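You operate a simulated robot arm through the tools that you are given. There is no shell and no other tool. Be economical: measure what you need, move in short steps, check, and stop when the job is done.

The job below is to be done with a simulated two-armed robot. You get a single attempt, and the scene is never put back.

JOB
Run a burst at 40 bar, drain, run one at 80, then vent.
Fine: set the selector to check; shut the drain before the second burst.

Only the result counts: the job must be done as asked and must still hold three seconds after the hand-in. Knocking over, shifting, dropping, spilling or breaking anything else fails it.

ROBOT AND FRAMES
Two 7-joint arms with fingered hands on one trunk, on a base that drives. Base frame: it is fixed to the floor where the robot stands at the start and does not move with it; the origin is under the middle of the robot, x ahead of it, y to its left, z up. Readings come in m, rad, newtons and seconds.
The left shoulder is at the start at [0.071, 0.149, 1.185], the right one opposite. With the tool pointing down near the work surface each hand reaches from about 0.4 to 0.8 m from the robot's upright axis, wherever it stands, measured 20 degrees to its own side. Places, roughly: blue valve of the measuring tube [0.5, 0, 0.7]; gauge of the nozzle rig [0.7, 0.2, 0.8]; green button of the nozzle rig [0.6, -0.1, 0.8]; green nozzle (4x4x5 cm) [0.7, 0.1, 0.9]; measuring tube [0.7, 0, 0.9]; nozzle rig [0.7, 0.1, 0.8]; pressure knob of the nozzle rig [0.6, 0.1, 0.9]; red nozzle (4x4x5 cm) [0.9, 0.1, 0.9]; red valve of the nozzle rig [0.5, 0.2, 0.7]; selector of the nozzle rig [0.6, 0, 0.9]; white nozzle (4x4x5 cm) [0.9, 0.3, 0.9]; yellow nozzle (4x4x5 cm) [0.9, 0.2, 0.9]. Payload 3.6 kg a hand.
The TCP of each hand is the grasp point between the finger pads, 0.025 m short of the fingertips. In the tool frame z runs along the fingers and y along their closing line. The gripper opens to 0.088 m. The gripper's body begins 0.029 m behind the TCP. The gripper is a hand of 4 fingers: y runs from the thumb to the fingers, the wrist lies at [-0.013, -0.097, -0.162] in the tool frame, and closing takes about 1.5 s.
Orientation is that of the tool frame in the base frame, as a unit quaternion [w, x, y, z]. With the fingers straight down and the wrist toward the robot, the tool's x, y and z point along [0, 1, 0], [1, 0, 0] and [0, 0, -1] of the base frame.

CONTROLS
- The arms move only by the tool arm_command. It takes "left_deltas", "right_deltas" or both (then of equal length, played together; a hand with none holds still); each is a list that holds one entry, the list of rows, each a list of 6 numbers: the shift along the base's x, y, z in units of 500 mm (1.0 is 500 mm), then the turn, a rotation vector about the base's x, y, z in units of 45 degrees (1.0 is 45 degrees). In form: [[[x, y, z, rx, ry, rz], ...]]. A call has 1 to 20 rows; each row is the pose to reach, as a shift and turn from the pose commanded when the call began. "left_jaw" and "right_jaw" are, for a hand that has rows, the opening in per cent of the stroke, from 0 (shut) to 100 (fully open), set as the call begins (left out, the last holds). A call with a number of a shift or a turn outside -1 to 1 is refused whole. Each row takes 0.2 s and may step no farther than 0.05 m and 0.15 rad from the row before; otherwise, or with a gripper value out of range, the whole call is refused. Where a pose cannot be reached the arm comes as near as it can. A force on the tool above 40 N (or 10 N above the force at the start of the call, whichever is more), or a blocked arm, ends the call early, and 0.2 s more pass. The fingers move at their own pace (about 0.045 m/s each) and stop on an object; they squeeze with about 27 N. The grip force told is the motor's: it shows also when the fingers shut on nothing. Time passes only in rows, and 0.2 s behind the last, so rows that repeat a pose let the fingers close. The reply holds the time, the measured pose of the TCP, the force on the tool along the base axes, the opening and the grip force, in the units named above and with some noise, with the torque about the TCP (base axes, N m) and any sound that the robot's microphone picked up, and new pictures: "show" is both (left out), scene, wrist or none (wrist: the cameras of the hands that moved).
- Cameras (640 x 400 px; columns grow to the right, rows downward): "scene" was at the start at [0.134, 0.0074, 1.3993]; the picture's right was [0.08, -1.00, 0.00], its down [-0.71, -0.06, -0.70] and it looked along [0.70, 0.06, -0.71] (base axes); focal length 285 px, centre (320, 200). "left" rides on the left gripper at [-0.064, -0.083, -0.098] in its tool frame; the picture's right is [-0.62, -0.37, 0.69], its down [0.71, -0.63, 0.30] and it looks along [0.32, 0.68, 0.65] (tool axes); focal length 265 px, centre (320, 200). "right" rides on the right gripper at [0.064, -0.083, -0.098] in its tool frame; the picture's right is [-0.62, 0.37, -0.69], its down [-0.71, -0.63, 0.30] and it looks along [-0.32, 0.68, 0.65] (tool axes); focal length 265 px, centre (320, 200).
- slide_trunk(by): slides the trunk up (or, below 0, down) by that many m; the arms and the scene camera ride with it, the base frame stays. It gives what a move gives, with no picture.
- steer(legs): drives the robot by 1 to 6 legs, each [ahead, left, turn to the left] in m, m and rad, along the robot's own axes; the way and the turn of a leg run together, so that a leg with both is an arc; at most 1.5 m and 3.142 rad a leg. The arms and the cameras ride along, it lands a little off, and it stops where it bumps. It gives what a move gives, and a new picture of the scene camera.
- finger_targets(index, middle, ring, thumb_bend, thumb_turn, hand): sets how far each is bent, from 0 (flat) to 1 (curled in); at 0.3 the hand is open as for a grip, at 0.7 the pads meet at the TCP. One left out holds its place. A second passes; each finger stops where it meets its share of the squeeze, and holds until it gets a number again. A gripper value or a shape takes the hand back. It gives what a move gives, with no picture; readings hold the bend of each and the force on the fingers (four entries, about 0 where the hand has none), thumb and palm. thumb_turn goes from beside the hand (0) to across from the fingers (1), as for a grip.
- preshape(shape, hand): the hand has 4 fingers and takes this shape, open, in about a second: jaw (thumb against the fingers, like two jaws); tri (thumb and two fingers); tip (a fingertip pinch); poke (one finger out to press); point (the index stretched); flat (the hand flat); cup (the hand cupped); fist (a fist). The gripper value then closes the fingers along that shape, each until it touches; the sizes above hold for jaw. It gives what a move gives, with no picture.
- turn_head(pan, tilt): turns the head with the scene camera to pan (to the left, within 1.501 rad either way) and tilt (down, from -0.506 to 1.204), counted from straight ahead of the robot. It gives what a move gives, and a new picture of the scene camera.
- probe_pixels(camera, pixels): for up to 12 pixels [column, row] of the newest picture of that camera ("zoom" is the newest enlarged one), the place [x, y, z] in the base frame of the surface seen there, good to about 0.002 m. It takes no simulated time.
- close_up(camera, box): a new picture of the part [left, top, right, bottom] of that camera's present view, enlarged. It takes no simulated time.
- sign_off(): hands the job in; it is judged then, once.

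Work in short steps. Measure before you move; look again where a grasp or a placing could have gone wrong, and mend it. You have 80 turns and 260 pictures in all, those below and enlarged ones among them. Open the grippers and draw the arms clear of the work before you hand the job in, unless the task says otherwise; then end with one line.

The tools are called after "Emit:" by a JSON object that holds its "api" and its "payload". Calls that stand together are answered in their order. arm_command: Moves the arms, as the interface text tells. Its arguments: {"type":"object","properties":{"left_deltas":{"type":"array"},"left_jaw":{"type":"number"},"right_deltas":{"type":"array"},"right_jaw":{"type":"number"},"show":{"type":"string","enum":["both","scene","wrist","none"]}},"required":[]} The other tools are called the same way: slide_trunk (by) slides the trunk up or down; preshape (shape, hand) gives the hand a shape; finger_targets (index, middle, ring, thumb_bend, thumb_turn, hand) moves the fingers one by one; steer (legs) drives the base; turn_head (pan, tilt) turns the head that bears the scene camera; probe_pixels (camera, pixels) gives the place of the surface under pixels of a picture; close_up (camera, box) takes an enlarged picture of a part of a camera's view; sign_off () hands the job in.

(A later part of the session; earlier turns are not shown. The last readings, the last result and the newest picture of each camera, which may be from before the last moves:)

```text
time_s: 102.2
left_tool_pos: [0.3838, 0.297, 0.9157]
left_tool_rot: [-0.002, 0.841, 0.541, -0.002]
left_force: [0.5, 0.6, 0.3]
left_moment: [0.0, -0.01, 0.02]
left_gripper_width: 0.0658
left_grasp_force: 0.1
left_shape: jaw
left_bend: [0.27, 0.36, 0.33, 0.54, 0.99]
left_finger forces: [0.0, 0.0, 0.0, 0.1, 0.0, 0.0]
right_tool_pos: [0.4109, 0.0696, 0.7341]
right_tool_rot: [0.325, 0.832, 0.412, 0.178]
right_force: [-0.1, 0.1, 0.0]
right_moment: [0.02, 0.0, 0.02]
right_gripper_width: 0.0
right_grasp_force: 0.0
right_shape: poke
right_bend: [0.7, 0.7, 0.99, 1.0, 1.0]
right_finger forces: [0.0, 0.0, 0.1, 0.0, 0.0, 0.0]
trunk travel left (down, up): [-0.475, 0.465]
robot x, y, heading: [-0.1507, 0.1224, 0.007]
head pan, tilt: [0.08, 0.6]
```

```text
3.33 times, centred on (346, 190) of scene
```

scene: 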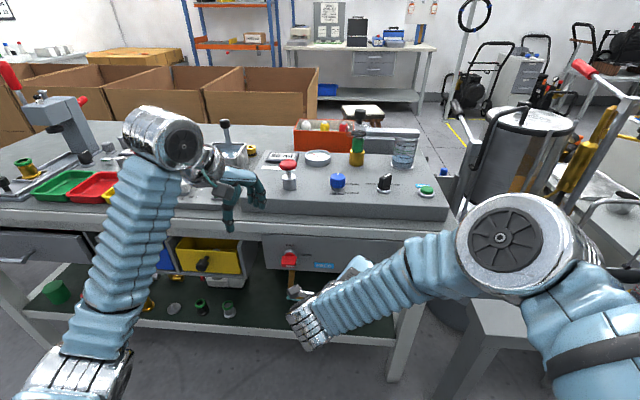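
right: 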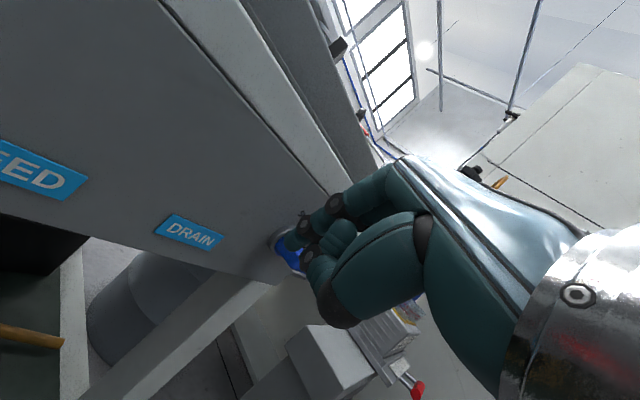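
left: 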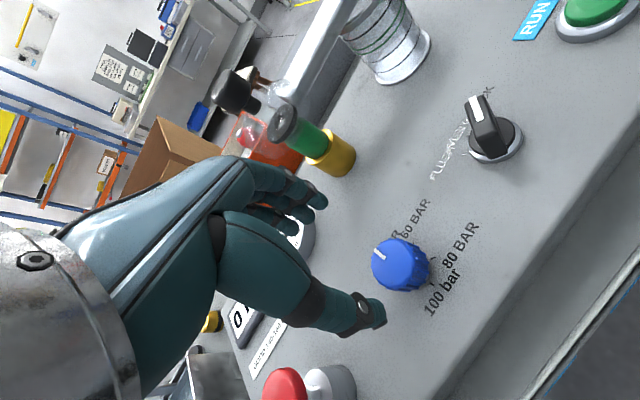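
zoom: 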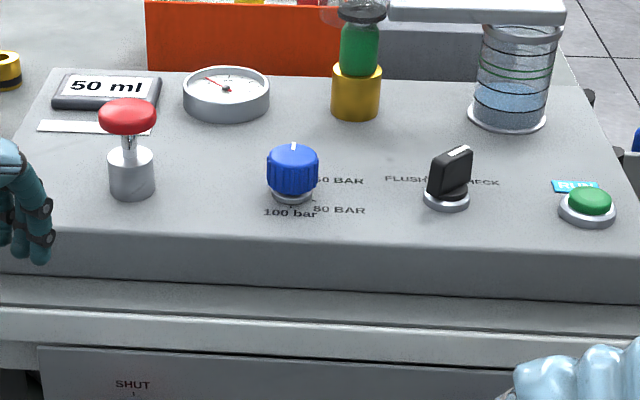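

It drains: the display reads 50 ml and falls. I wait about 3 s and read again.

Emit:
{"api": "arm_command", "payload": {"right_deltas": [[[0, 0, 0, 0, 0, 0], [0, 0, 0, 0, 0, 0], [0, 0, 0, 0, 0, 0], [0, 0, 0, 0, 0, 0], [0, 0, 0, 0, 0, 0], [0, 0, 0, 0, 0, 0], [0, 0, 0, 0, 0, 0], [0, 0, 0, 0, 0, 0], [0, 0, 0, 0, 0, 0], [0, 0, 0, 0, 0, 0], [0, 0, 0, 0, 0, 0], [0, 0, 0, 0, 0, 0], [0, 0, 0, 0, 0, 0], [0, 0, 0, 0, 0, 0], [0, 0, 0, 0, 0, 0]]], "show": "none"}}

Emit:
{"api": "close_up", "payload": {"camera": "scene", "box": [250, 130, 442, 250]}}

Emit:
{"api": "close_up", "payload": {"camera": "right", "box": [240, 200, 360, 300]}}

Emit:
{"api": "probe_pixels", "payload": {"camera": "right", "pixels": [[292, 262], [288, 252], [298, 268], [290, 242]]}}

```text
time_s: 105.4
left_tool_pos: [0.3836, 0.2959, 0.9166]
left_tool_rot: [-0.004, 0.841, 0.541, -0.002]
left_force: [-0.6, 0.6, 1.1]
left_moment: [0.0, 0.0, -0.01]
left_gripper_width: 0.0657
left_grasp_force: 0.0
left_shape: jaw
left_bend: [0.27, 0.36, 0.33, 0.54, 0.99]
left_finger forces: [0.0, 0.1, 0.0, 0.1, 0.1, 0.1]
right_tool_pos: [0.4122, 0.0677, 0.7356]
right_tool_rot: [0.324, 0.832, 0.413, 0.179]
right_force: [0.0, 0.2, -0.1]
right_moment: [-0.05, 0.04, -0.03]
right_gripper_width: 0.0001
right_grasp_force: 0.0
right_shape: poke
right_bend: [0.7, 0.7, 0.99, 1.0, 1.0]
right_finger forces: [0.0, 0.1, 0.1, 0.0, 0.1, 0.0]
trunk travel left (down, up): [-0.475, 0.465]
robot x, y, heading: [-0.153, 0.1205, 0.002]
head pan, tilt: [0.08, 0.6]
```

```text
3.33 times, centred on (346, 190) of scene
```

zoom: 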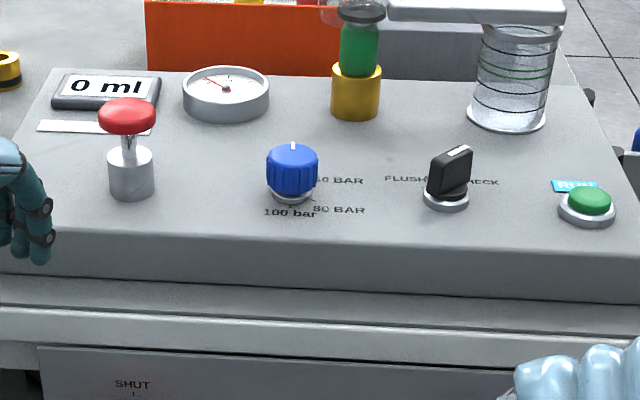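

```text
4.00 times, centred on (300, 250) of right
```

zoom: 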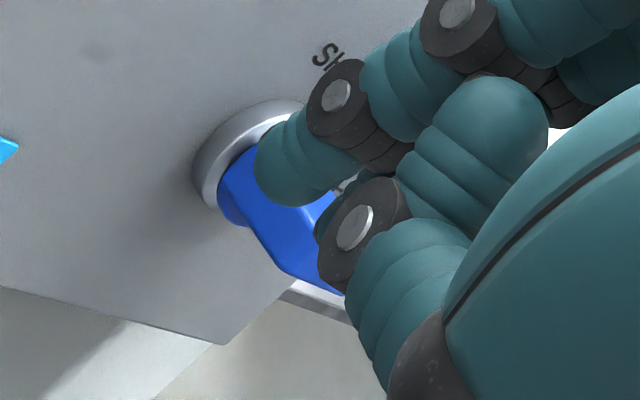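

```text
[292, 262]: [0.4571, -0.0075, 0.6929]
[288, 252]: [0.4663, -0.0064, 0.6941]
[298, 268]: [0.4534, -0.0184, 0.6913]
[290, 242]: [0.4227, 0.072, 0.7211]
```

0 ml: drained. To shut, I press the fin's left end (y≈−0.008) down from above.

Emit:
{"api": "arm_command", "payload": {"right_deltas": [[[0, -0.07, 0.01, 0, 0, 0], [0.04, -0.13, 0.01, 0, 0, 0], [0.098, -0.155, 0.005, 0, 0, 0], [0.098, -0.155, -0.015, 0, 0, 0], [0.098, -0.155, -0.03, 0, 0, 0], [0.098, -0.155, -0.045, 0, 0, 0], [0.098, -0.155, -0.06, 0, 0, 0], [0.098, -0.155, -0.075, 0, 0, 0]]], "show": "wrist"}}

Emit:
{"api": "close_up", "payload": {"camera": "right", "box": [200, 200, 440, 350]}}

```text
time_s: 107.0
left_tool_pos: [0.3826, 0.296, 0.9163]
left_tool_rot: [-0.002, 0.841, 0.541, -0.001]
left_force: [-0.1, -0.1, -0.5]
left_moment: [-0.02, 0.02, 0.03]
left_gripper_width: 0.0659
left_grasp_force: 0.1
left_shape: jaw
left_bend: [0.27, 0.36, 0.33, 0.54, 0.99]
left_finger forces: [0.0, 0.0, 0.1, 0.0, 0.0, 0.0]
right_tool_pos: [0.4662, -0.0076, 0.7189]
right_tool_rot: [0.335, 0.828, 0.406, 0.192]
right_force: [-10.9, 1.0, 28.7]
right_moment: [-0.49, -0.1, -0.12]
right_gripper_width: 0.0001
right_grasp_force: 0.1
right_shape: poke
right_bend: [0.7, 0.7, 0.99, 1.0, 1.0]
right_finger forces: [3.7, 26.5, 0.0, 0.1, 0.0, 0.0]
trunk travel left (down, up): [-0.475, 0.465]
robot x, y, heading: [-0.1537, 0.1222, -0.003]
head pan, tilt: [0.08, 0.6]
stopped in row 7 (right hand): the force on the tool passed its limit at 44 N (the readings are from after the stop); the commanded pose is now the measured one
```

right: 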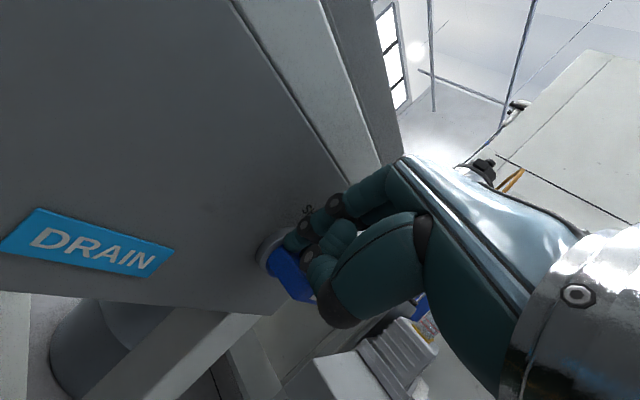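

```text
2.67 times, centred on (320, 275) of right
```

zoom: 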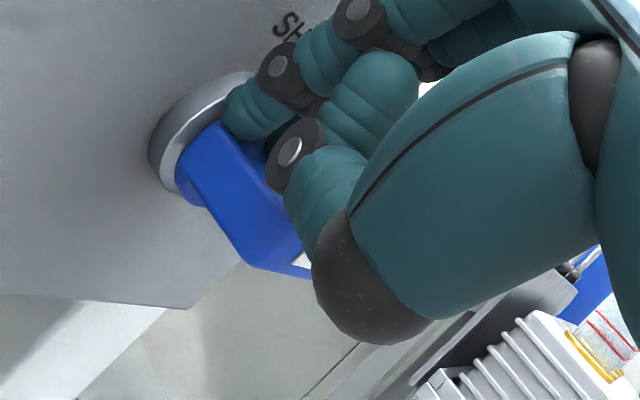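

The middle finger, farther right, took the load. I rise, curl the middle finger in so only the index presses, and try again at the left end.

Emit:
{"api": "arm_command", "payload": {"right_deltas": [[[0, 0, 0.03, 0, 0, 0], [0, 0, 0.05, 0, 0, 0]]], "show": "none"}}

Emit:
{"api": "finger_targets", "payload": {"hand": "right", "index": 0.65, "middle": 1.0, "ring": 1.0}}

Emit:
{"api": "arm_command", "payload": {"right_deltas": [[[0, 0.004, -0.015, 0, 0, 0], [0, 0.004, -0.03, 0, 0, 0], [0, 0.004, -0.045, 0, 0, 0], [0, 0.004, -0.06, 0, 0, 0], [0, 0.004, -0.075, 0, 0, 0], [0, 0.004, -0.09, 0, 0, 0]]], "show": "wrist"}}

Emit:
{"api": "close_up", "payload": {"camera": "right", "box": [200, 200, 440, 350]}}

```text
time_s: 107.6
left_tool_pos: [0.3833, 0.2963, 0.9186]
left_tool_rot: [-0.002, 0.841, 0.541, -0.001]
left_force: [-1.6, 0.2, -0.3]
left_moment: [0.04, -0.02, 0.02]
left_gripper_width: 0.0657
left_grasp_force: 0.0
left_shape: jaw
left_bend: [0.27, 0.36, 0.33, 0.54, 0.99]
left_finger forces: [0.0, 0.0, 0.0, 0.1, 0.1, 0.0]
right_tool_pos: [0.4607, -0.0078, 0.7398]
right_tool_rot: [0.329, 0.83, 0.41, 0.186]
right_force: [-0.8, 1.1, -1.2]
right_moment: [-0.02, 0.01, -0.02]
right_gripper_width: 0.0
right_grasp_force: 0.0
right_shape: poke
right_bend: [0.7, 0.7, 0.99, 1.0, 1.0]
right_finger forces: [0.0, 0.0, 0.1, 0.0, 0.0, 0.0]
trunk travel left (down, up): [-0.475, 0.465]
robot x, y, heading: [-0.1507, 0.1201, 0.004]
head pan, tilt: [0.08, 0.6]
```

```text
time_s: 108.6
left_tool_pos: [0.3827, 0.2965, 0.9153]
left_tool_rot: [-0.002, 0.841, 0.541, -0.002]
left_force: [0.1, 0.1, -0.1]
left_moment: [-0.02, 0.01, -0.01]
left_gripper_width: 0.0657
left_grasp_force: 0.2
left_shape: jaw
left_bend: [0.27, 0.36, 0.33, 0.54, 0.99]
left_finger forces: [0.1, 0.0, 0.0, 0.1, 0.1, 0.0]
right_tool_pos: [0.4634, -0.0086, 0.7392]
right_tool_rot: [0.33, 0.83, 0.409, 0.186]
right_force: [0.3, -0.2, 0.6]
right_moment: [0.0, 0.0, 0.01]
right_gripper_width: 0.0267
right_grasp_force: 0.0
right_shape: fingers
right_bend: [0.65, 1.0, 1.0, 1.0, 1.0]
right_finger forces: [0.0, 0.1, 0.0, 0.0, 0.0, 0.0]
trunk travel left (down, up): [-0.475, 0.465]
robot x, y, heading: [-0.1525, 0.1196, 0.007]
head pan, tilt: [0.08, 0.6]
```

```text
time_s: 109.8
left_tool_pos: [0.3803, 0.297, 0.9174]
left_tool_rot: [-0.002, 0.841, 0.541, -0.001]
left_force: [0.7, -0.1, -0.5]
left_moment: [-0.01, 0.05, -0.02]
left_gripper_width: 0.066
left_grasp_force: 0.0
left_shape: jaw
left_bend: [0.27, 0.36, 0.33, 0.54, 0.99]
left_finger forces: [0.0, 0.1, 0.1, 0.0, 0.0, 0.0]
right_tool_pos: [0.4637, -0.0014, 0.7167]
right_tool_rot: [0.337, 0.826, 0.406, 0.199]
right_force: [-19.9, 4.5, 28.7]
right_moment: [-0.46, -0.6, -0.16]
right_gripper_width: 0.0291
right_grasp_force: 22.0
right_shape: fingers
right_bend: [0.59, 1.0, 1.0, 1.0, 1.0]
right_finger forces: [43.7, 0.0, 0.0, 0.0, 0.0, 0.0]
trunk travel left (down, up): [-0.475, 0.465]
robot x, y, heading: [-0.1548, 0.1236, 0.0]
head pan, tilt: [0.08, 0.6]
stopped in row 5 (right hand): the force on the tool passed its limit at 42 N (the readings are from after the stop); the commanded pose is now the measured one
```

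right: 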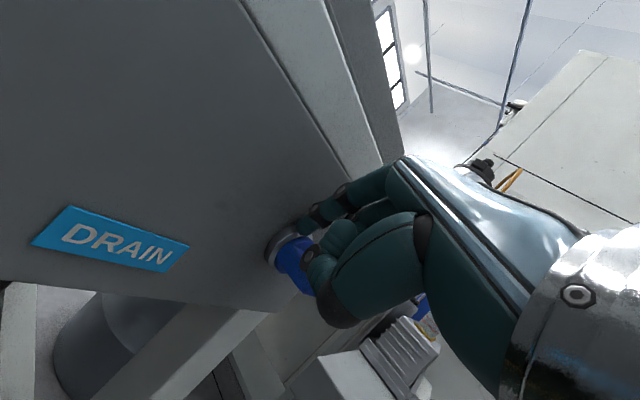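

```text
2.67 times, centred on (320, 275) of right
```

zoom: 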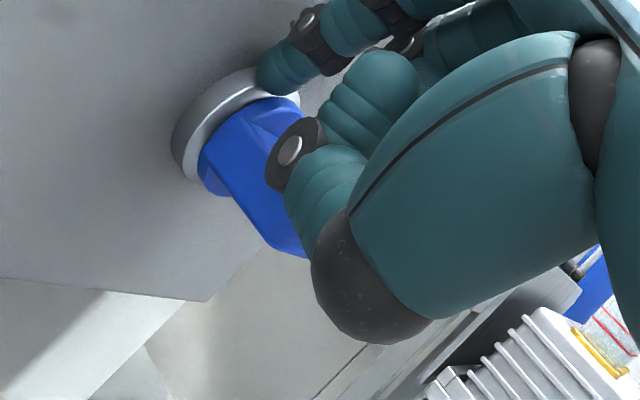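

The index tip now lands on the valve collar. I probe the tip and fin, then shift back and left.

Emit:
{"api": "probe_pixels", "payload": {"camera": "right", "pixels": [[302, 231], [307, 226], [300, 240], [285, 262], [300, 285], [312, 262]]}}

```text
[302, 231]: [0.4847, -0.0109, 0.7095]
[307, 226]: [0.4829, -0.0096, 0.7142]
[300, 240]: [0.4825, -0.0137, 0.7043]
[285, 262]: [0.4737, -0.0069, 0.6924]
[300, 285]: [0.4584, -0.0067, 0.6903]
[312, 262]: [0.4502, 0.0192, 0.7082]
```

Tip centre ≈(0.484,−0.018); I want (0.467,−0.009). I lift, shift, and press down again.

Emit:
{"api": "arm_command", "payload": {"right_deltas": [[[0, 0, 0.02, 0, 0, 0], [-0.036, 0.02, 0.03, 0, 0, 0], [-0.036, 0.02, 0.005, 0, 0, 0], [-0.036, 0.02, -0.01, 0, 0, 0], [-0.036, 0.02, -0.025, 0, 0, 0], [-0.036, 0.02, -0.04, 0, 0, 0], [-0.036, 0.02, -0.055, 0, 0, 0]]], "show": "wrist"}}

Emit:
{"api": "close_up", "payload": {"camera": "right", "box": [200, 200, 440, 350]}}

```text
time_s: 111.4
left_tool_pos: [0.3842, 0.2971, 0.9169]
left_tool_rot: [-0.003, 0.841, 0.541, -0.002]
left_force: [-0.9, -0.6, 0.6]
left_moment: [0.04, -0.01, 0.01]
left_gripper_width: 0.066
left_grasp_force: 0.0
left_shape: jaw
left_bend: [0.27, 0.36, 0.33, 0.54, 0.99]
left_finger forces: [0.0, 0.0, 0.0, 0.0, 0.0, 0.0]
right_tool_pos: [0.447, 0.0067, 0.6811]
right_tool_rot: [0.332, 0.828, 0.408, 0.192]
right_force: [-0.1, -0.6, -1.0]
right_moment: [0.0, -0.01, -0.03]
right_gripper_width: 0.0268
right_grasp_force: 0.1
right_shape: fingers
right_bend: [0.65, 1.0, 1.0, 1.0, 1.0]
right_finger forces: [0.0, 0.1, 0.0, 0.1, 0.0, 0.0]
trunk travel left (down, up): [-0.475, 0.465]
robot x, y, heading: [-0.1546, 0.1227, 0.005]
head pan, tilt: [0.08, 0.6]
```

right: 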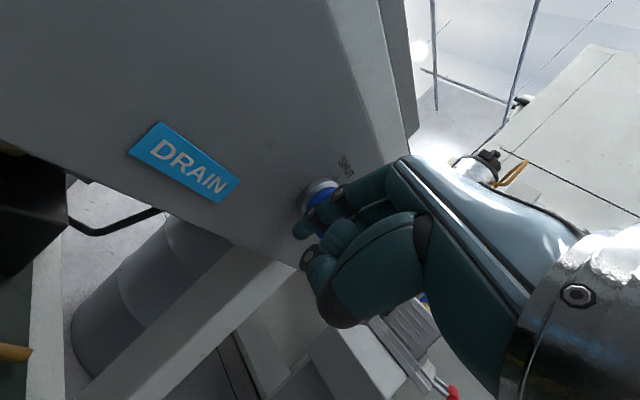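

```text
2.67 times, centred on (320, 275) of right
```

zoom: 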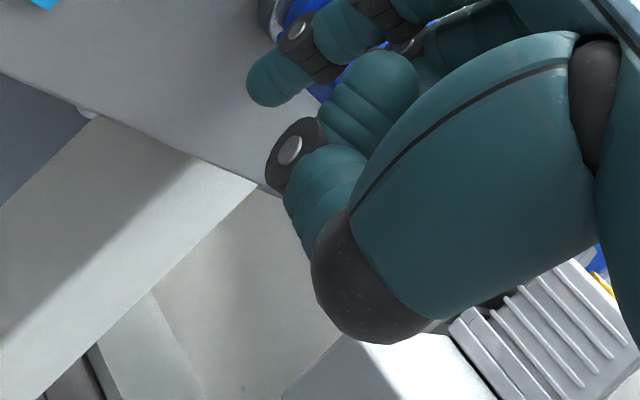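

The finger passed down through the left end. Now I raise it about 1 cm and push the fin's bottom end to the right, which completes the turn to SHUT.

Emit:
{"api": "arm_command", "payload": {"right_deltas": [[[0, 0.01, 0.0, 0, 0, 0], [0, 0.01, 0.014, 0, 0, 0], [0, 0.0, 0.014, 0, 0, 0], [0, -0.01, 0.014, 0, 0, 0], [0, -0.02, 0.014, 0, 0, 0], [0, -0.03, 0.014, 0, 0, 0]]], "show": "wrist"}}

Emit:
{"api": "close_up", "payload": {"camera": "right", "box": [240, 150, 400, 250]}}

```text
time_s: 112.8
left_tool_pos: [0.3842, 0.2986, 0.9169]
left_tool_rot: [-0.003, 0.841, 0.541, -0.003]
left_force: [-0.4, -0.7, -0.3]
left_moment: [-0.02, -0.05, 0.0]
left_gripper_width: 0.0658
left_grasp_force: 0.1
left_shape: jaw
left_bend: [0.27, 0.36, 0.33, 0.54, 0.99]
left_finger forces: [0.1, 0.0, 0.1, 0.0, 0.0, 0.0]
right_tool_pos: [0.4488, -0.0048, 0.6889]
right_tool_rot: [0.332, 0.827, 0.411, 0.194]
right_force: [3.1, 12.5, 3.6]
right_moment: [0.07, -0.08, 0.3]
right_gripper_width: 0.0258
right_grasp_force: 6.2
right_shape: fingers
right_bend: [0.67, 1.0, 1.0, 1.0, 1.0]
right_finger forces: [12.2, 0.0, 0.0, 0.0, 0.0, 0.0]
trunk travel left (down, up): [-0.475, 0.465]
robot x, y, heading: [-0.1548, 0.1249, 0.003]
head pan, tilt: [0.08, 0.6]
```

right: 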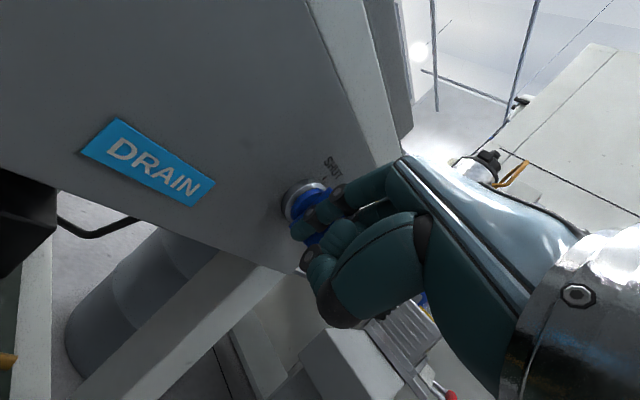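

```text
4.00 times, centred on (320, 200) of right
```

zoom: 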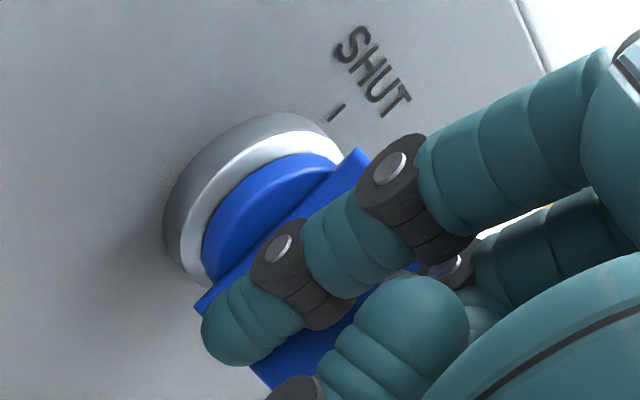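

12 N resistance and the fin lines up with the SHUT tick. I withdraw the hand left and back and verify.

Emit:
{"api": "arm_command", "payload": {"right_deltas": [[[0, 0.02, 0, 0, 0, 0], [-0.03, 0.06, 0, 0, 0, 0], [-0.08, 0.12, 0, 0, 0, 0], [-0.12, 0.18, 0, 0, 0, 0]]], "show": "wrist"}}

Emit:
{"api": "close_up", "payload": {"camera": "right", "box": [200, 150, 440, 300]}}

```text
time_s: 113.8
left_tool_pos: [0.3839, 0.2969, 0.9161]
left_tool_rot: [-0.003, 0.841, 0.541, -0.003]
left_force: [-0.5, 0.6, -1.0]
left_moment: [-0.02, 0.0, -0.02]
left_gripper_width: 0.066
left_grasp_force: 0.2
left_shape: jaw
left_bend: [0.27, 0.36, 0.33, 0.54, 0.99]
left_finger forces: [0.1, 0.1, 0.0, 0.0, 0.0, 0.0]
right_tool_pos: [0.3879, 0.0833, 0.6874]
right_tool_rot: [0.333, 0.828, 0.409, 0.192]
right_force: [-0.1, 0.8, -0.6]
right_moment: [-0.01, 0.04, -0.01]
right_gripper_width: 0.0268
right_grasp_force: 0.2
right_shape: fingers
right_bend: [0.65, 1.0, 1.0, 1.0, 1.0]
right_finger forces: [0.1, 0.0, 0.1, 0.0, 0.0, 0.2]
trunk travel left (down, up): [-0.475, 0.465]
robot x, y, heading: [-0.1525, 0.1235, 0.002]
head pan, tilt: [0.08, 0.6]
```

right: 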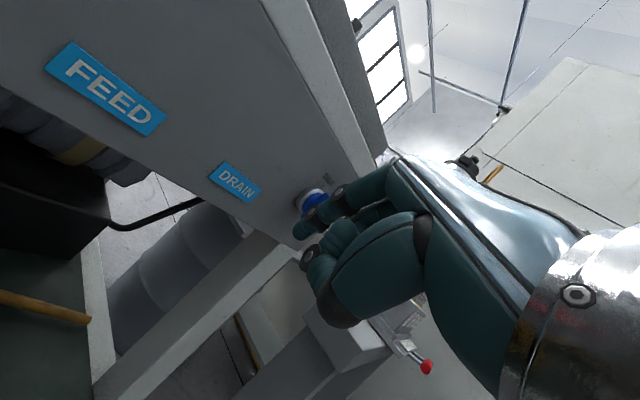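

```text
2.67 times, centred on (320, 225) of right
```

zoom: 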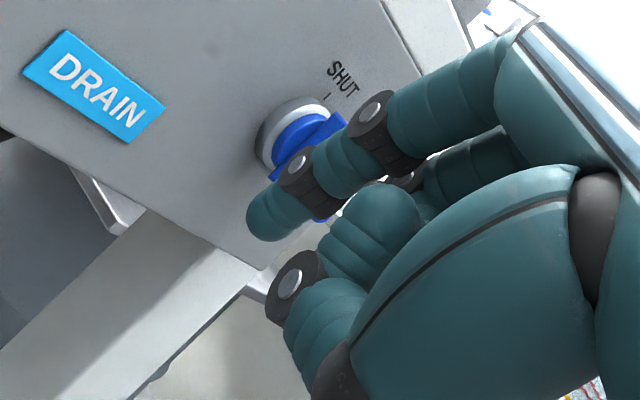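

It looks shut. I raise the trunk back 0.2 m, lift the right hand, and look at the valve with the scene camera.

Emit:
{"api": "slide_trunk", "payload": {"by": 0.2}}

Emit:
{"api": "arm_command", "payload": {"right_deltas": [[[0, 0, 0.06, 0, 0, 0], [0, 0, 0.12, 0, 0, 0], [0, 0, 0.18, 0, 0, 0], [0, -0.05, 0.24, 0, 0, 0], [0, -0.1, 0.28, 0, 0, 0], [0, -0.18, 0.3, 0, 0, 0]]], "show": "scene"}}

Emit:
{"api": "turn_head", "payload": {"pan": 0.0, "tilt": 0.75}}

```text
time_s: 116.0
left_tool_pos: [0.3837, 0.297, 1.1163]
left_tool_rot: [-0.003, 0.841, 0.54, -0.002]
left_force: [0.0, 0.7, -0.2]
left_moment: [-0.01, 0.01, 0.0]
left_gripper_width: 0.0657
left_grasp_force: 0.0
left_shape: jaw
left_bend: [0.27, 0.36, 0.33, 0.54, 0.99]
left_finger forces: [0.0, 0.0, 0.1, 0.1, 0.0, 0.0]
right_tool_pos: [0.3882, 0.0827, 0.8875]
right_tool_rot: [0.332, 0.828, 0.409, 0.192]
right_force: [-0.2, -0.5, -0.9]
right_moment: [-0.02, -0.01, 0.03]
right_gripper_width: 0.0265
right_grasp_force: 0.0
right_shape: fingers
right_bend: [0.65, 1.0, 1.0, 1.0, 1.0]
right_finger forces: [0.0, 0.0, 0.0, 0.0, 0.0, 0.0]
trunk travel left (down, up): [-0.675, 0.265]
robot x, y, heading: [-0.1517, 0.1194, 0.001]
head pan, tilt: [0.08, 0.6]
```

```text
time_s: 117.4
left_tool_pos: [0.3834, 0.2952, 1.1166]
left_tool_rot: [-0.002, 0.841, 0.541, -0.001]
left_force: [0.0, -0.2, 0.2]
left_moment: [0.03, 0.02, -0.02]
left_gripper_width: 0.0658
left_grasp_force: 0.1
left_shape: jaw
left_bend: [0.27, 0.36, 0.33, 0.54, 0.99]
left_finger forces: [0.0, 0.0, 0.1, 0.1, 0.0, 0.0]
right_tool_pos: [0.3845, -0.0076, 1.039]
right_tool_rot: [0.331, 0.829, 0.408, 0.192]
right_force: [0.0, 0.0, 0.9]
right_moment: [0.0, 0.01, -0.02]
right_gripper_width: 0.0268
right_grasp_force: 0.1
right_shape: fingers
right_bend: [0.65, 1.0, 1.0, 1.0, 1.0]
right_finger forces: [0.0, 0.0, 0.0, 0.0, 0.0, 0.0]
trunk travel left (down, up): [-0.675, 0.265]
robot x, y, heading: [-0.1548, 0.1217, 0.003]
head pan, tilt: [0.08, 0.6]
```

scene: 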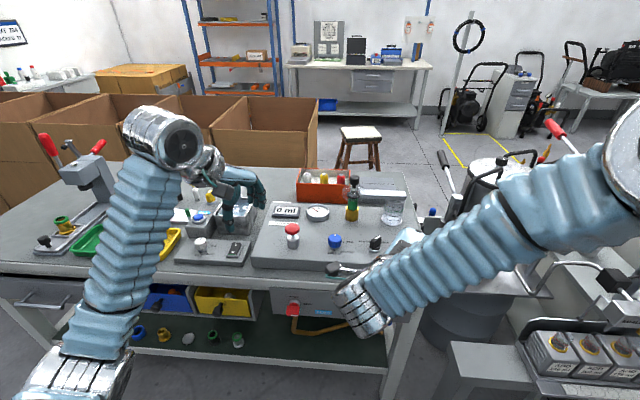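

```text
time_s: 118.1
left_tool_pos: [0.3847, 0.2969, 1.1156]
left_tool_rot: [-0.003, 0.841, 0.541, -0.002]
left_force: [-0.3, 0.2, 0.1]
left_moment: [-0.04, 0.02, -0.01]
left_gripper_width: 0.0661
left_grasp_force: 0.0
left_shape: jaw
left_bend: [0.27, 0.36, 0.33, 0.54, 0.99]
left_finger forces: [0.0, 0.0, 0.1, 0.0, 0.0, 0.1]
right_tool_pos: [0.3849, -0.0059, 1.0379]
right_tool_rot: [0.332, 0.828, 0.409, 0.192]
right_force: [0.0, -0.4, 0.4]
right_moment: [0.0, 0.04, 0.0]
right_gripper_width: 0.0268
right_grasp_force: 0.1
right_shape: fingers
right_bend: [0.65, 1.0, 1.0, 1.0, 1.0]
right_finger forces: [0.0, 0.0, 0.0, 0.1, 0.1, 0.0]
trunk travel left (down, up): [-0.675, 0.265]
robot x, y, heading: [-0.1533, 0.1235, 0.0]
head pan, tilt: [0.0, 0.75]
```

scene: 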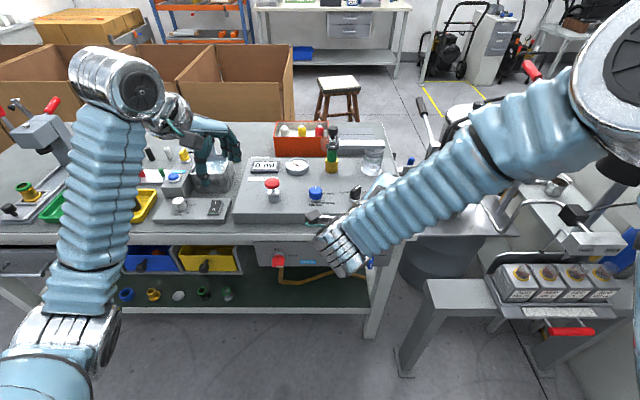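

I level the right hand again (undo the 45° pitch) and move it to the right, then drive back to the first standing place.

Emit:
{"api": "arm_command", "payload": {"right_deltas": [[[0, -0.04, 0.02, 0.098, 0.135, 0], [0, -0.08, 0.04, 0.196, 0.27, 0], [0, -0.12, 0.06, 0.294, 0.405, 0], [0, -0.16, 0.06, 0.392, 0.54, 0], [0, -0.2, 0.06, 0.49, 0.675, 0], [0, -0.24, 0.06, 0.588, 0.809, 0]]], "right_jaw": 0, "show": "none"}}

Emit:
{"api": "close_up", "payload": {"camera": "scene", "box": [310, 220, 438, 300]}}

Emit:
{"api": "steer", "payload": {"legs": [[0.15, -0.12, 0]]}}

Emit:
{"api": "close_up", "payload": {"camera": "scene", "box": [270, 260, 398, 340]}}

```text
time_s: 119.5
left_tool_pos: [0.384, 0.2954, 1.1157]
left_tool_rot: [-0.002, 0.841, 0.541, -0.002]
left_force: [0.0, 0.2, 0.8]
left_moment: [0.02, -0.02, -0.03]
left_gripper_width: 0.0656
left_grasp_force: 0.1
left_shape: jaw
left_bend: [0.27, 0.36, 0.33, 0.54, 0.99]
left_finger forces: [0.1, 0.0, 0.0, 0.1, 0.0, 0.1]
right_tool_pos: [0.3881, -0.1277, 1.0671]
right_tool_rot: [-0.007, 0.899, 0.437, 0.013]
right_force: [-0.4, -0.1, 0.6]
right_moment: [0.04, 0.01, -0.02]
right_gripper_width: 0.0
right_grasp_force: 0.1
right_shape: poke
right_bend: [0.7, 0.7, 0.99, 1.0, 1.0]
right_finger forces: [0.1, 0.0, 0.0, 0.1, 0.1, 0.0]
trunk travel left (down, up): [-0.675, 0.265]
robot x, y, heading: [-0.1527, 0.1221, -0.001]
head pan, tilt: [0.0, 0.75]
```

```text
5.00 times, centred on (374, 260) of scene
```

zoom: 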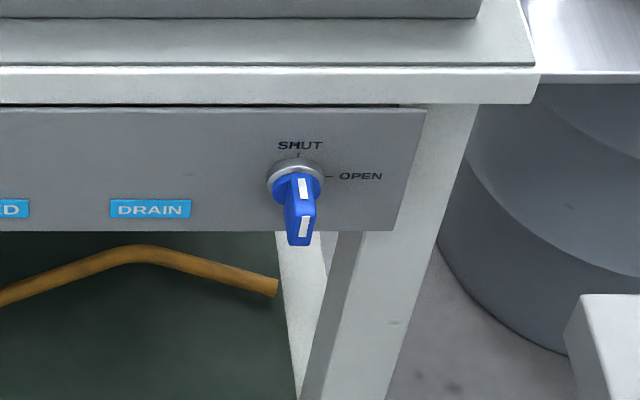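

```text
time_s: 122.0
left_tool_pos: [0.5329, 0.1789, 1.116]
left_tool_rot: [-0.001, 0.842, 0.54, -0.003]
left_force: [-0.5, 0.5, 0.4]
left_moment: [-0.01, 0.02, 0.01]
left_gripper_width: 0.0659
left_grasp_force: 0.0
left_shape: jaw
left_bend: [0.27, 0.36, 0.33, 0.54, 0.99]
left_finger forces: [0.0, 0.0, 0.0, 0.0, 0.0, 0.0]
right_tool_pos: [0.5347, -0.2438, 1.0693]
right_tool_rot: [-0.004, 0.899, 0.437, 0.013]
right_force: [-0.3, -0.3, 0.2]
right_moment: [-0.02, 0.01, 0.02]
right_gripper_width: 0.0
right_grasp_force: 0.2
right_shape: poke
right_bend: [0.7, 0.7, 0.99, 1.0, 1.0]
right_finger forces: [0.1, 0.0, 0.0, 0.0, 0.1, 0.0]
trunk travel left (down, up): [-0.675, 0.265]
robot x, y, heading: [0.0012, 0.0044, -0.002]
head pan, tilt: [0.0, 0.75]
```

scene: 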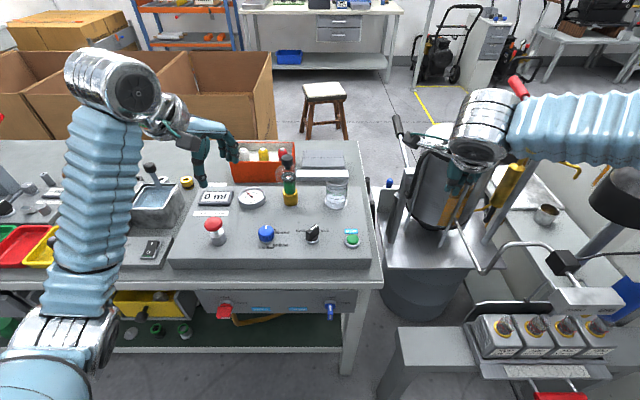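

```text
5.00 times, centred on (334, 300) of scene
```

zoom: 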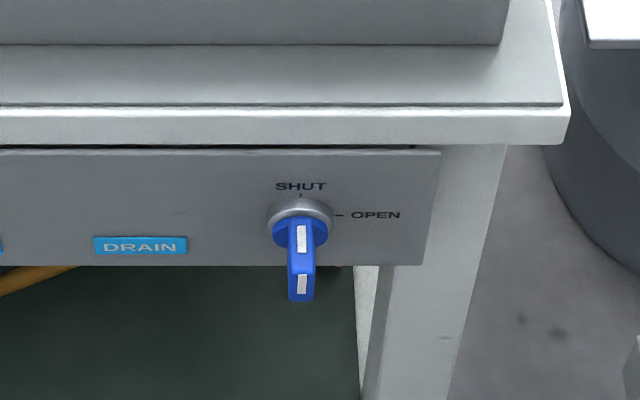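

The drain is SHUT. Now I bring the left hand above the knob at yaw ≈−5°.

Emit:
{"api": "arm_command", "payload": {"left_deltas": [[[0.03, -0.02, -0.05, 0, 0, 0.08], [0.06, -0.04, -0.1, 0, 0, 0.16], [0.09, -0.06, -0.16, 0, 0, 0.24], [0.123, -0.085, -0.22, 0, 0, 0.32], [0.123, -0.085, -0.28, 0, 0, 0.4], [0.123, -0.085, -0.34, 0, 0, 0.44]]], "left_jaw": 75}}

```text
time_s: 123.4
left_tool_pos: [0.5951, 0.136, 0.9466]
left_tool_rot: [-0.002, 0.735, 0.678, -0.003]
left_force: [-0.2, 0.1, 0.0]
left_moment: [-0.03, 0.02, 0.0]
left_gripper_width: 0.066
left_grasp_force: 0.1
left_shape: jaw
left_bend: [0.27, 0.36, 0.33, 0.54, 0.99]
left_finger forces: [0.0, 0.0, 0.1, 0.1, 0.0, 0.0]
right_tool_pos: [0.5358, -0.2472, 1.0669]
right_tool_rot: [-0.006, 0.9, 0.437, 0.013]
right_force: [-0.1, 0.1, -0.3]
right_moment: [-0.06, 0.02, 0.0]
right_gripper_width: 0.0003
right_grasp_force: 0.0
right_shape: poke
right_bend: [0.7, 0.7, 0.99, 1.0, 1.0]
right_finger forces: [0.0, 0.0, 0.1, 0.0, 0.0, 0.0]
trunk travel left (down, up): [-0.675, 0.265]
robot x, y, heading: [-0.0011, -0.0006, -0.003]
head pan, tilt: [0.0, 0.75]
```

scene: 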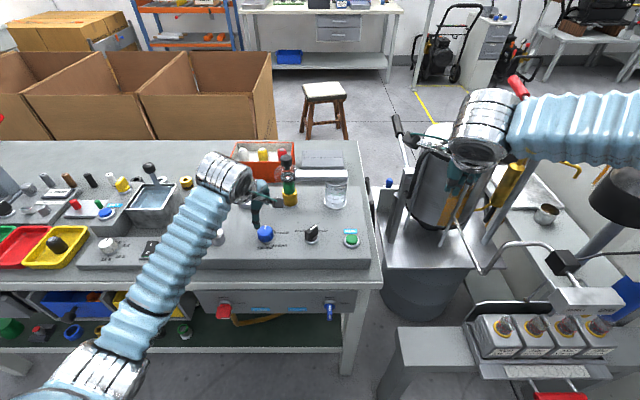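
left: 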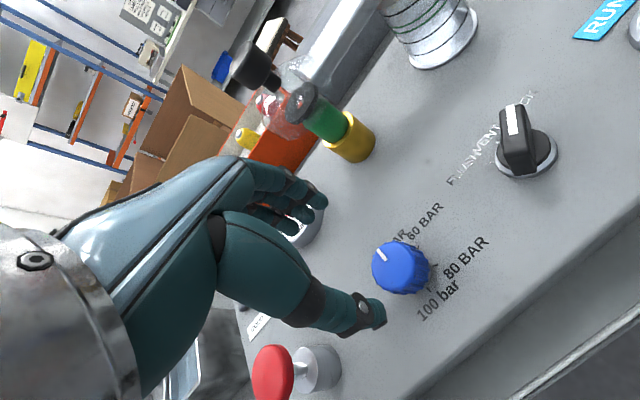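

Positioned well. I lower, grip, turn −60°, release, rise, turn back +60°, and look.

Emit:
{"api": "arm_command", "payload": {"left_deltas": [[[0, 0, -0.05, 0, 0, 0], [0, 0, -0.1, 0, 0, 0], [0, 0, -0.159, 0, 0, 0]]], "show": "none"}}

Emit:
{"api": "arm_command", "payload": {"left_deltas": [[[0, 0, 0, 0, 0, 0], [0, 0, 0, 0, 0, 0], [0, 0, 0, 0, 0, 0], [0, 0, 0, 0, 0, 0], [0, 0, 0, 0, 0, 0], [0, 0, 0, 0, 0, 0], [0, 0, 0, 0, 0, 0], [0, 0, 0, 0, 0, -0.167], [0, 0, 0, 0, 0, -0.333], [0, 0, 0, 0, 0, -0.5], [0, 0, 0, 0, 0, -0.667], [0, 0, 0, 0, 0, -0.833], [0, 0, 0, 0, 0, -1.0]]], "left_jaw": 0, "show": "none"}}

Emit:
{"api": "arm_command", "payload": {"left_deltas": [[[0, 0, 0, 0, 0, -0.167], [0, 0, 0, 0, 0, -0.34], [0, 0, 0, 0, 0, -0.36]]], "show": "none"}}

Emit:
{"api": "arm_command", "payload": {"left_deltas": [[[0, 0, 0, 0, 0, 0], [0, 0, 0, 0, 0, 0], [0, 0, 0, 0, 0, 0], [0, 0, 0, 0, 0, 0], [0, 0, 0, 0, 0, 0], [0, 0, 0.06, 0, 0, 0], [0, 0, 0.14, 0, 0, 0], [0, 0, 0.16, 0, 0, 0.167], [0, 0, 0.16, 0, 0, 0.333], [0, 0, 0.16, 0, 0, 0.5], [0, 0, 0.16, 0, 0, 0.667], [0, 0, 0.16, 0, 0, 0.833], [0, 0, 0.16, 0, 0, 1.0]]], "left_jaw": 75}}

Emit:
{"api": "close_up", "payload": {"camera": "left", "box": [320, 200, 480, 300]}}

```text
time_s: 124.2
left_tool_pos: [0.5967, 0.1356, 0.8644]
left_tool_rot: [-0.004, 0.736, 0.677, -0.003]
left_force: [0.6, -0.9, 0.0]
left_moment: [0.04, -0.03, 0.03]
left_gripper_width: 0.0662
left_grasp_force: 0.0
left_shape: jaw
left_bend: [0.27, 0.36, 0.33, 0.54, 0.99]
left_finger forces: [0.1, 0.1, 0.1, 0.0, 0.1, 0.0]
right_tool_pos: [0.5369, -0.2464, 1.0676]
right_tool_rot: [-0.007, 0.899, 0.437, 0.012]
right_force: [0.2, 0.2, -0.1]
right_moment: [0.01, -0.01, 0.02]
right_gripper_width: 0.0002
right_grasp_force: 0.1
right_shape: poke
right_bend: [0.7, 0.7, 0.99, 1.0, 1.0]
right_finger forces: [0.0, 0.0, 0.0, 0.1, 0.0, 0.0]
trunk travel left (down, up): [-0.675, 0.265]
robot x, y, heading: [-0.0027, 0.0018, -0.0]
head pan, tilt: [0.0, 0.75]
```

```text
time_s: 127.0
left_tool_pos: [0.5949, 0.1343, 0.8652]
left_tool_rot: [-0.003, 0.94, 0.342, -0.001]
left_force: [-2.9, 2.5, -5.0]
left_moment: [0.04, 0.03, 0.01]
left_gripper_width: 0.0313
left_grasp_force: 27.4
left_shape: jaw
left_bend: [0.74, 0.54, 0.58, 0.73, 1.0]
left_finger forces: [14.0, 7.3, 0.0, 0.1, 24.9, 0.1]
right_tool_pos: [0.5354, -0.2464, 1.0667]
right_tool_rot: [-0.006, 0.9, 0.437, 0.013]
right_force: [0.0, -0.7, 0.1]
right_moment: [0.0, 0.04, 0.0]
right_gripper_width: 0.0
right_grasp_force: 0.1
right_shape: poke
right_bend: [0.7, 0.7, 0.99, 1.0, 1.0]
right_finger forces: [0.0, 0.0, 0.0, 0.0, 0.0, 0.0]
trunk travel left (down, up): [-0.675, 0.265]
robot x, y, heading: [-0.0036, 0.0018, -0.003]
head pan, tilt: [0.0, 0.75]
```

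```text
time_s: 127.8
left_tool_pos: [0.5947, 0.1352, 0.8643]
left_tool_rot: [-0.004, 0.978, 0.207, -0.001]
left_force: [-3.4, 2.1, -7.5]
left_moment: [0.02, 0.08, -0.01]
left_gripper_width: 0.0308
left_grasp_force: 26.9
left_shape: jaw
left_bend: [0.74, 0.54, 0.58, 0.73, 1.0]
left_finger forces: [14.2, 7.0, 0.1, 0.0, 24.3, 0.0]
right_tool_pos: [0.5365, -0.2459, 1.0671]
right_tool_rot: [-0.005, 0.9, 0.436, 0.014]
right_force: [-0.6, -0.1, -0.2]
right_moment: [0.0, 0.04, 0.02]
right_gripper_width: 0.0
right_grasp_force: 0.0
right_shape: poke
right_bend: [0.7, 0.7, 0.99, 1.0, 1.0]
right_finger forces: [0.0, 0.0, 0.0, 0.1, 0.0, 0.0]
trunk travel left (down, up): [-0.675, 0.265]
robot x, y, heading: [-0.0027, -0.0017, -0.003]
head pan, tilt: [0.0, 0.75]
```

```text
time_s: 130.6
left_tool_pos: [0.5949, 0.1329, 0.9463]
left_tool_rot: [-0.002, 0.824, 0.567, -0.003]
left_force: [0.4, 0.1, 0.4]
left_moment: [-0.01, 0.01, 0.01]
left_gripper_width: 0.0655
left_grasp_force: 0.1
left_shape: jaw
left_bend: [0.27, 0.36, 0.33, 0.54, 0.99]
left_finger forces: [0.1, 0.0, 0.0, 0.0, 0.0, 0.1]
right_tool_pos: [0.5366, -0.2469, 1.0662]
right_tool_rot: [-0.006, 0.899, 0.437, 0.014]
right_force: [0.7, 0.0, -0.2]
right_moment: [-0.05, 0.01, 0.02]
right_gripper_width: 0.0001
right_grasp_force: 0.1
right_shape: poke
right_bend: [0.7, 0.7, 0.99, 1.0, 1.0]
right_finger forces: [0.1, 0.1, 0.0, 0.0, 0.1, 0.0]
trunk travel left (down, up): [-0.675, 0.265]
robot x, y, heading: [0.001, -0.0008, -0.005]
head pan, tilt: [0.0, 0.75]
```

scene: 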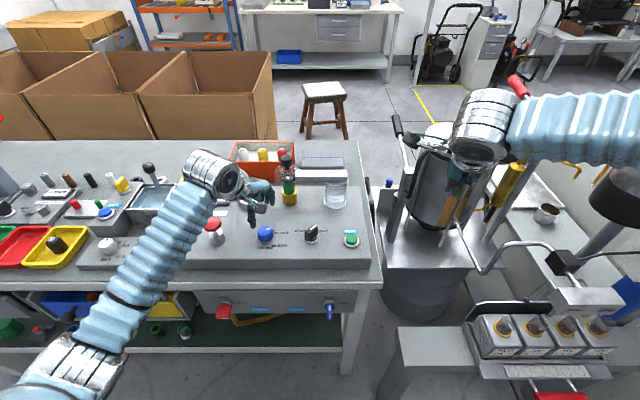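
left: 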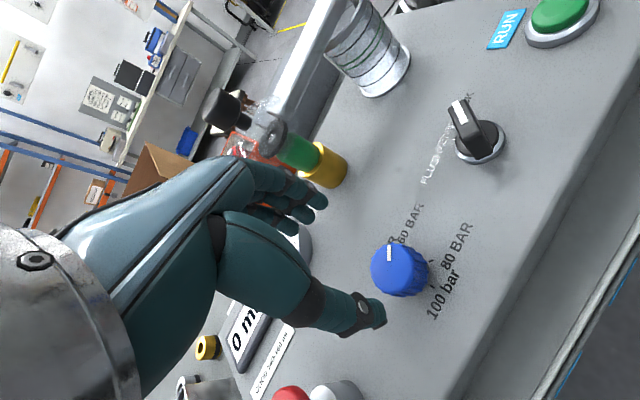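

```text
4.00 times, centred on (400, 250) of left
```

zoom: 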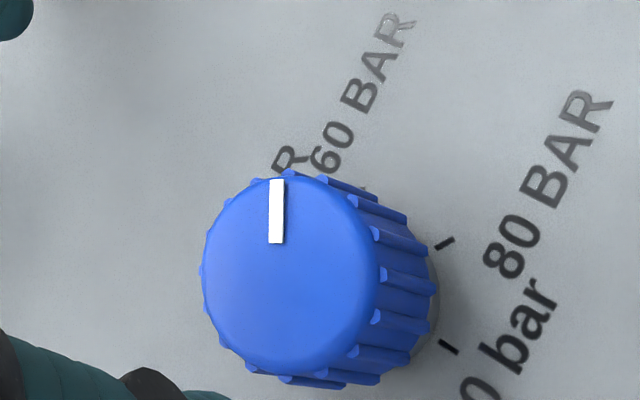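

I probe the stripe angle for the second turn.

Emit:
{"api": "probe_pixels", "payload": {"camera": "zoom", "pixels": [[277, 181], [275, 240], [276, 210], [445, 243], [450, 347]]}}

```text
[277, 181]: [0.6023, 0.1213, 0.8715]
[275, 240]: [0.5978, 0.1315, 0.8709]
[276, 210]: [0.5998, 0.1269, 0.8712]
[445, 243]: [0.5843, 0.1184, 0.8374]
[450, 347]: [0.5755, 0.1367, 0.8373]
```

It points at 60 (≈−62°). I turn the hand +15°, grip, turn −60°, release and rise.

Emit:
{"api": "arm_command", "payload": {"left_deltas": [[[0.0, 0.006, 0, 0, 0, 0.167], [0.0, 0.006, 0, 0, 0, 0.333], [0, 0.006, -0.08, 0, 0, 0.333], [0, 0.006, -0.16, 0, 0, 0.333]]], "show": "none"}}

Emit:
{"api": "arm_command", "payload": {"left_deltas": [[[0, 0, 0, 0, 0, 0], [0, 0, 0, 0, 0, 0], [0, 0, 0, 0, 0, 0], [0, 0, 0, 0, 0, 0], [0, 0, 0, 0, 0, 0], [0, 0, 0, 0, 0, 0], [0, 0, 0, 0, 0, 0], [0, 0, 0, 0, 0, -0.167], [0, 0, 0, 0, 0, -0.333], [0, 0, 0, 0, 0, -0.5], [0, 0, 0, 0, 0, -0.667], [0, 0, 0, 0, 0, -0.833], [0, 0, 0, 0, 0, -1.0]]], "left_jaw": 0, "show": "none"}}

Emit:
{"api": "arm_command", "payload": {"left_deltas": [[[0, 0, 0, 0, 0, -0.167], [0, 0, 0, 0, 0, -0.33], [0, 0, 0, 0, 0, -0.33]]], "show": "none"}}

Emit:
{"api": "arm_command", "payload": {"left_deltas": [[[0, 0, 0, 0, 0, 0], [0, 0, 0, 0, 0, 0], [0, 0, 0, 0, 0, 0], [0, 0, 0, 0, 0, 0], [0, 0, 0, 0, 0, 0], [0, 0, 0.06, 0, 0, 0], [0, 0, 0.14, 0, 0, 0], [0, 0, 0.2, 0, 0, 0]]], "left_jaw": 75}}

Emit:
{"api": "close_up", "payload": {"camera": "left", "box": [320, 200, 480, 300]}}

```text
time_s: 131.6
left_tool_pos: [0.5947, 0.137, 0.8655]
left_tool_rot: [-0.003, 0.743, 0.67, -0.003]
left_force: [-0.4, -0.3, -0.1]
left_moment: [0.02, 0.0, -0.01]
left_gripper_width: 0.0658
left_grasp_force: 0.2
left_shape: jaw
left_bend: [0.27, 0.36, 0.33, 0.54, 0.99]
left_finger forces: [0.0, 0.1, 0.0, 0.0, 0.0, 0.1]
right_tool_pos: [0.5367, -0.247, 1.0664]
right_tool_rot: [-0.005, 0.899, 0.437, 0.013]
right_force: [0.6, -0.2, -0.8]
right_moment: [-0.03, 0.0, 0.0]
right_gripper_width: 0.0001
right_grasp_force: 0.2
right_shape: poke
right_bend: [0.7, 0.7, 0.99, 1.0, 1.0]
right_finger forces: [0.0, 0.0, 0.0, 0.1, 0.0, 0.0]
trunk travel left (down, up): [-0.675, 0.265]
robot x, y, heading: [-0.0015, 0.0005, 0.002]
head pan, tilt: [0.0, 0.75]
```

```text
time_s: 134.4
left_tool_pos: [0.5958, 0.1375, 0.8664]
left_tool_rot: [-0.004, 0.943, 0.332, -0.001]
left_force: [-2.8, -2.0, -4.2]
left_moment: [-0.04, 0.04, 0.01]
left_gripper_width: 0.0303
left_grasp_force: 27.5
left_shape: jaw
left_bend: [0.74, 0.54, 0.58, 0.73, 1.0]
left_finger forces: [16.1, 8.1, 0.0, 0.0, 23.7, 0.0]
right_tool_pos: [0.536, -0.2463, 1.0665]
right_tool_rot: [-0.005, 0.899, 0.437, 0.013]
right_force: [0.0, -0.2, -0.1]
right_moment: [0.03, 0.01, -0.03]
right_gripper_width: 0.0
right_grasp_force: 0.1
right_shape: poke
right_bend: [0.7, 0.7, 0.99, 1.0, 1.0]
right_finger forces: [0.0, 0.0, 0.1, 0.1, 0.0, 0.0]
trunk travel left (down, up): [-0.675, 0.265]
robot x, y, heading: [-0.0013, 0.0004, -0.002]
head pan, tilt: [0.0, 0.75]
```

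```text
time_s: 135.2
left_tool_pos: [0.5958, 0.1367, 0.865]
left_tool_rot: [-0.004, 0.978, 0.208, 0.0]
left_force: [1.2, -2.4, -6.3]
left_moment: [-0.05, -0.01, 0.03]
left_gripper_width: 0.03
left_grasp_force: 26.7
left_shape: jaw
left_bend: [0.74, 0.54, 0.58, 0.73, 1.0]
left_finger forces: [16.3, 9.4, 0.1, 0.0, 23.2, 0.0]
right_tool_pos: [0.537, -0.248, 1.0663]
right_tool_rot: [-0.006, 0.899, 0.437, 0.013]
right_force: [0.4, 0.1, 0.5]
right_moment: [-0.02, 0.04, 0.03]
right_gripper_width: 0.0002
right_grasp_force: 0.2
right_shape: poke
right_bend: [0.7, 0.7, 0.99, 1.0, 1.0]
right_finger forces: [0.0, 0.0, 0.0, 0.0, 0.1, 0.0]
trunk travel left (down, up): [-0.675, 0.265]
robot x, y, heading: [0.0021, 0.0009, -0.004]
head pan, tilt: [0.0, 0.75]
```

```text
time_s: 137.0
left_tool_pos: [0.5959, 0.1375, 0.9662]
left_tool_rot: [-0.005, 0.978, 0.208, 0.0]
left_force: [0.0, 0.6, 0.5]
left_moment: [0.03, 0.02, -0.01]
left_gripper_width: 0.0658
left_grasp_force: 0.1
left_shape: jaw
left_bend: [0.27, 0.36, 0.33, 0.54, 0.99]
left_finger forces: [0.0, 0.1, 0.0, 0.1, 0.0, 0.0]
right_tool_pos: [0.5363, -0.2472, 1.0678]
right_tool_rot: [-0.006, 0.9, 0.436, 0.013]
right_force: [-0.5, 0.5, -0.7]
right_moment: [-0.03, 0.01, 0.01]
right_gripper_width: 0.0
right_grasp_force: 0.1
right_shape: poke
right_bend: [0.7, 0.7, 0.99, 1.0, 1.0]
right_finger forces: [0.0, 0.0, 0.1, 0.0, 0.0, 0.0]
trunk travel left (down, up): [-0.675, 0.265]
robot x, y, heading: [-0.002, 0.0026, -0.002]
head pan, tilt: [0.0, 0.75]
```

scene: 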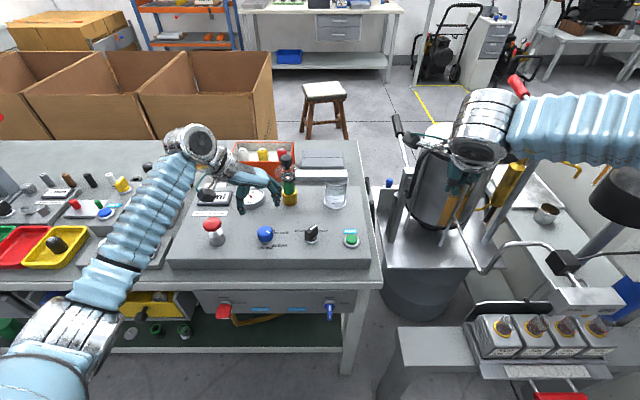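
left: 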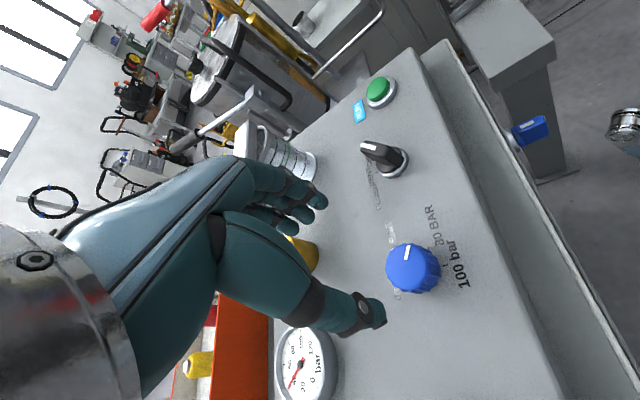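

```text
4.00 times, centred on (400, 250) of left
```

zoom: 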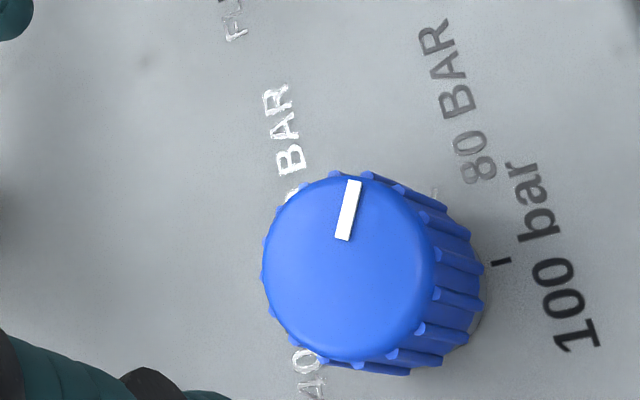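

Emit:
{"api": "probe_pixels", "payload": {"camera": "zoom", "pixels": [[354, 182], [342, 237], [348, 210], [347, 265], [501, 262], [435, 192]]}}

```text
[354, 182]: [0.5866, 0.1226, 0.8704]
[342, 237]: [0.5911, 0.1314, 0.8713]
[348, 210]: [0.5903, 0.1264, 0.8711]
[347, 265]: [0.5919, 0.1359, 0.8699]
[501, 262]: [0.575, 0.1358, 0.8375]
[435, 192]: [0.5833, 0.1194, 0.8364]
```

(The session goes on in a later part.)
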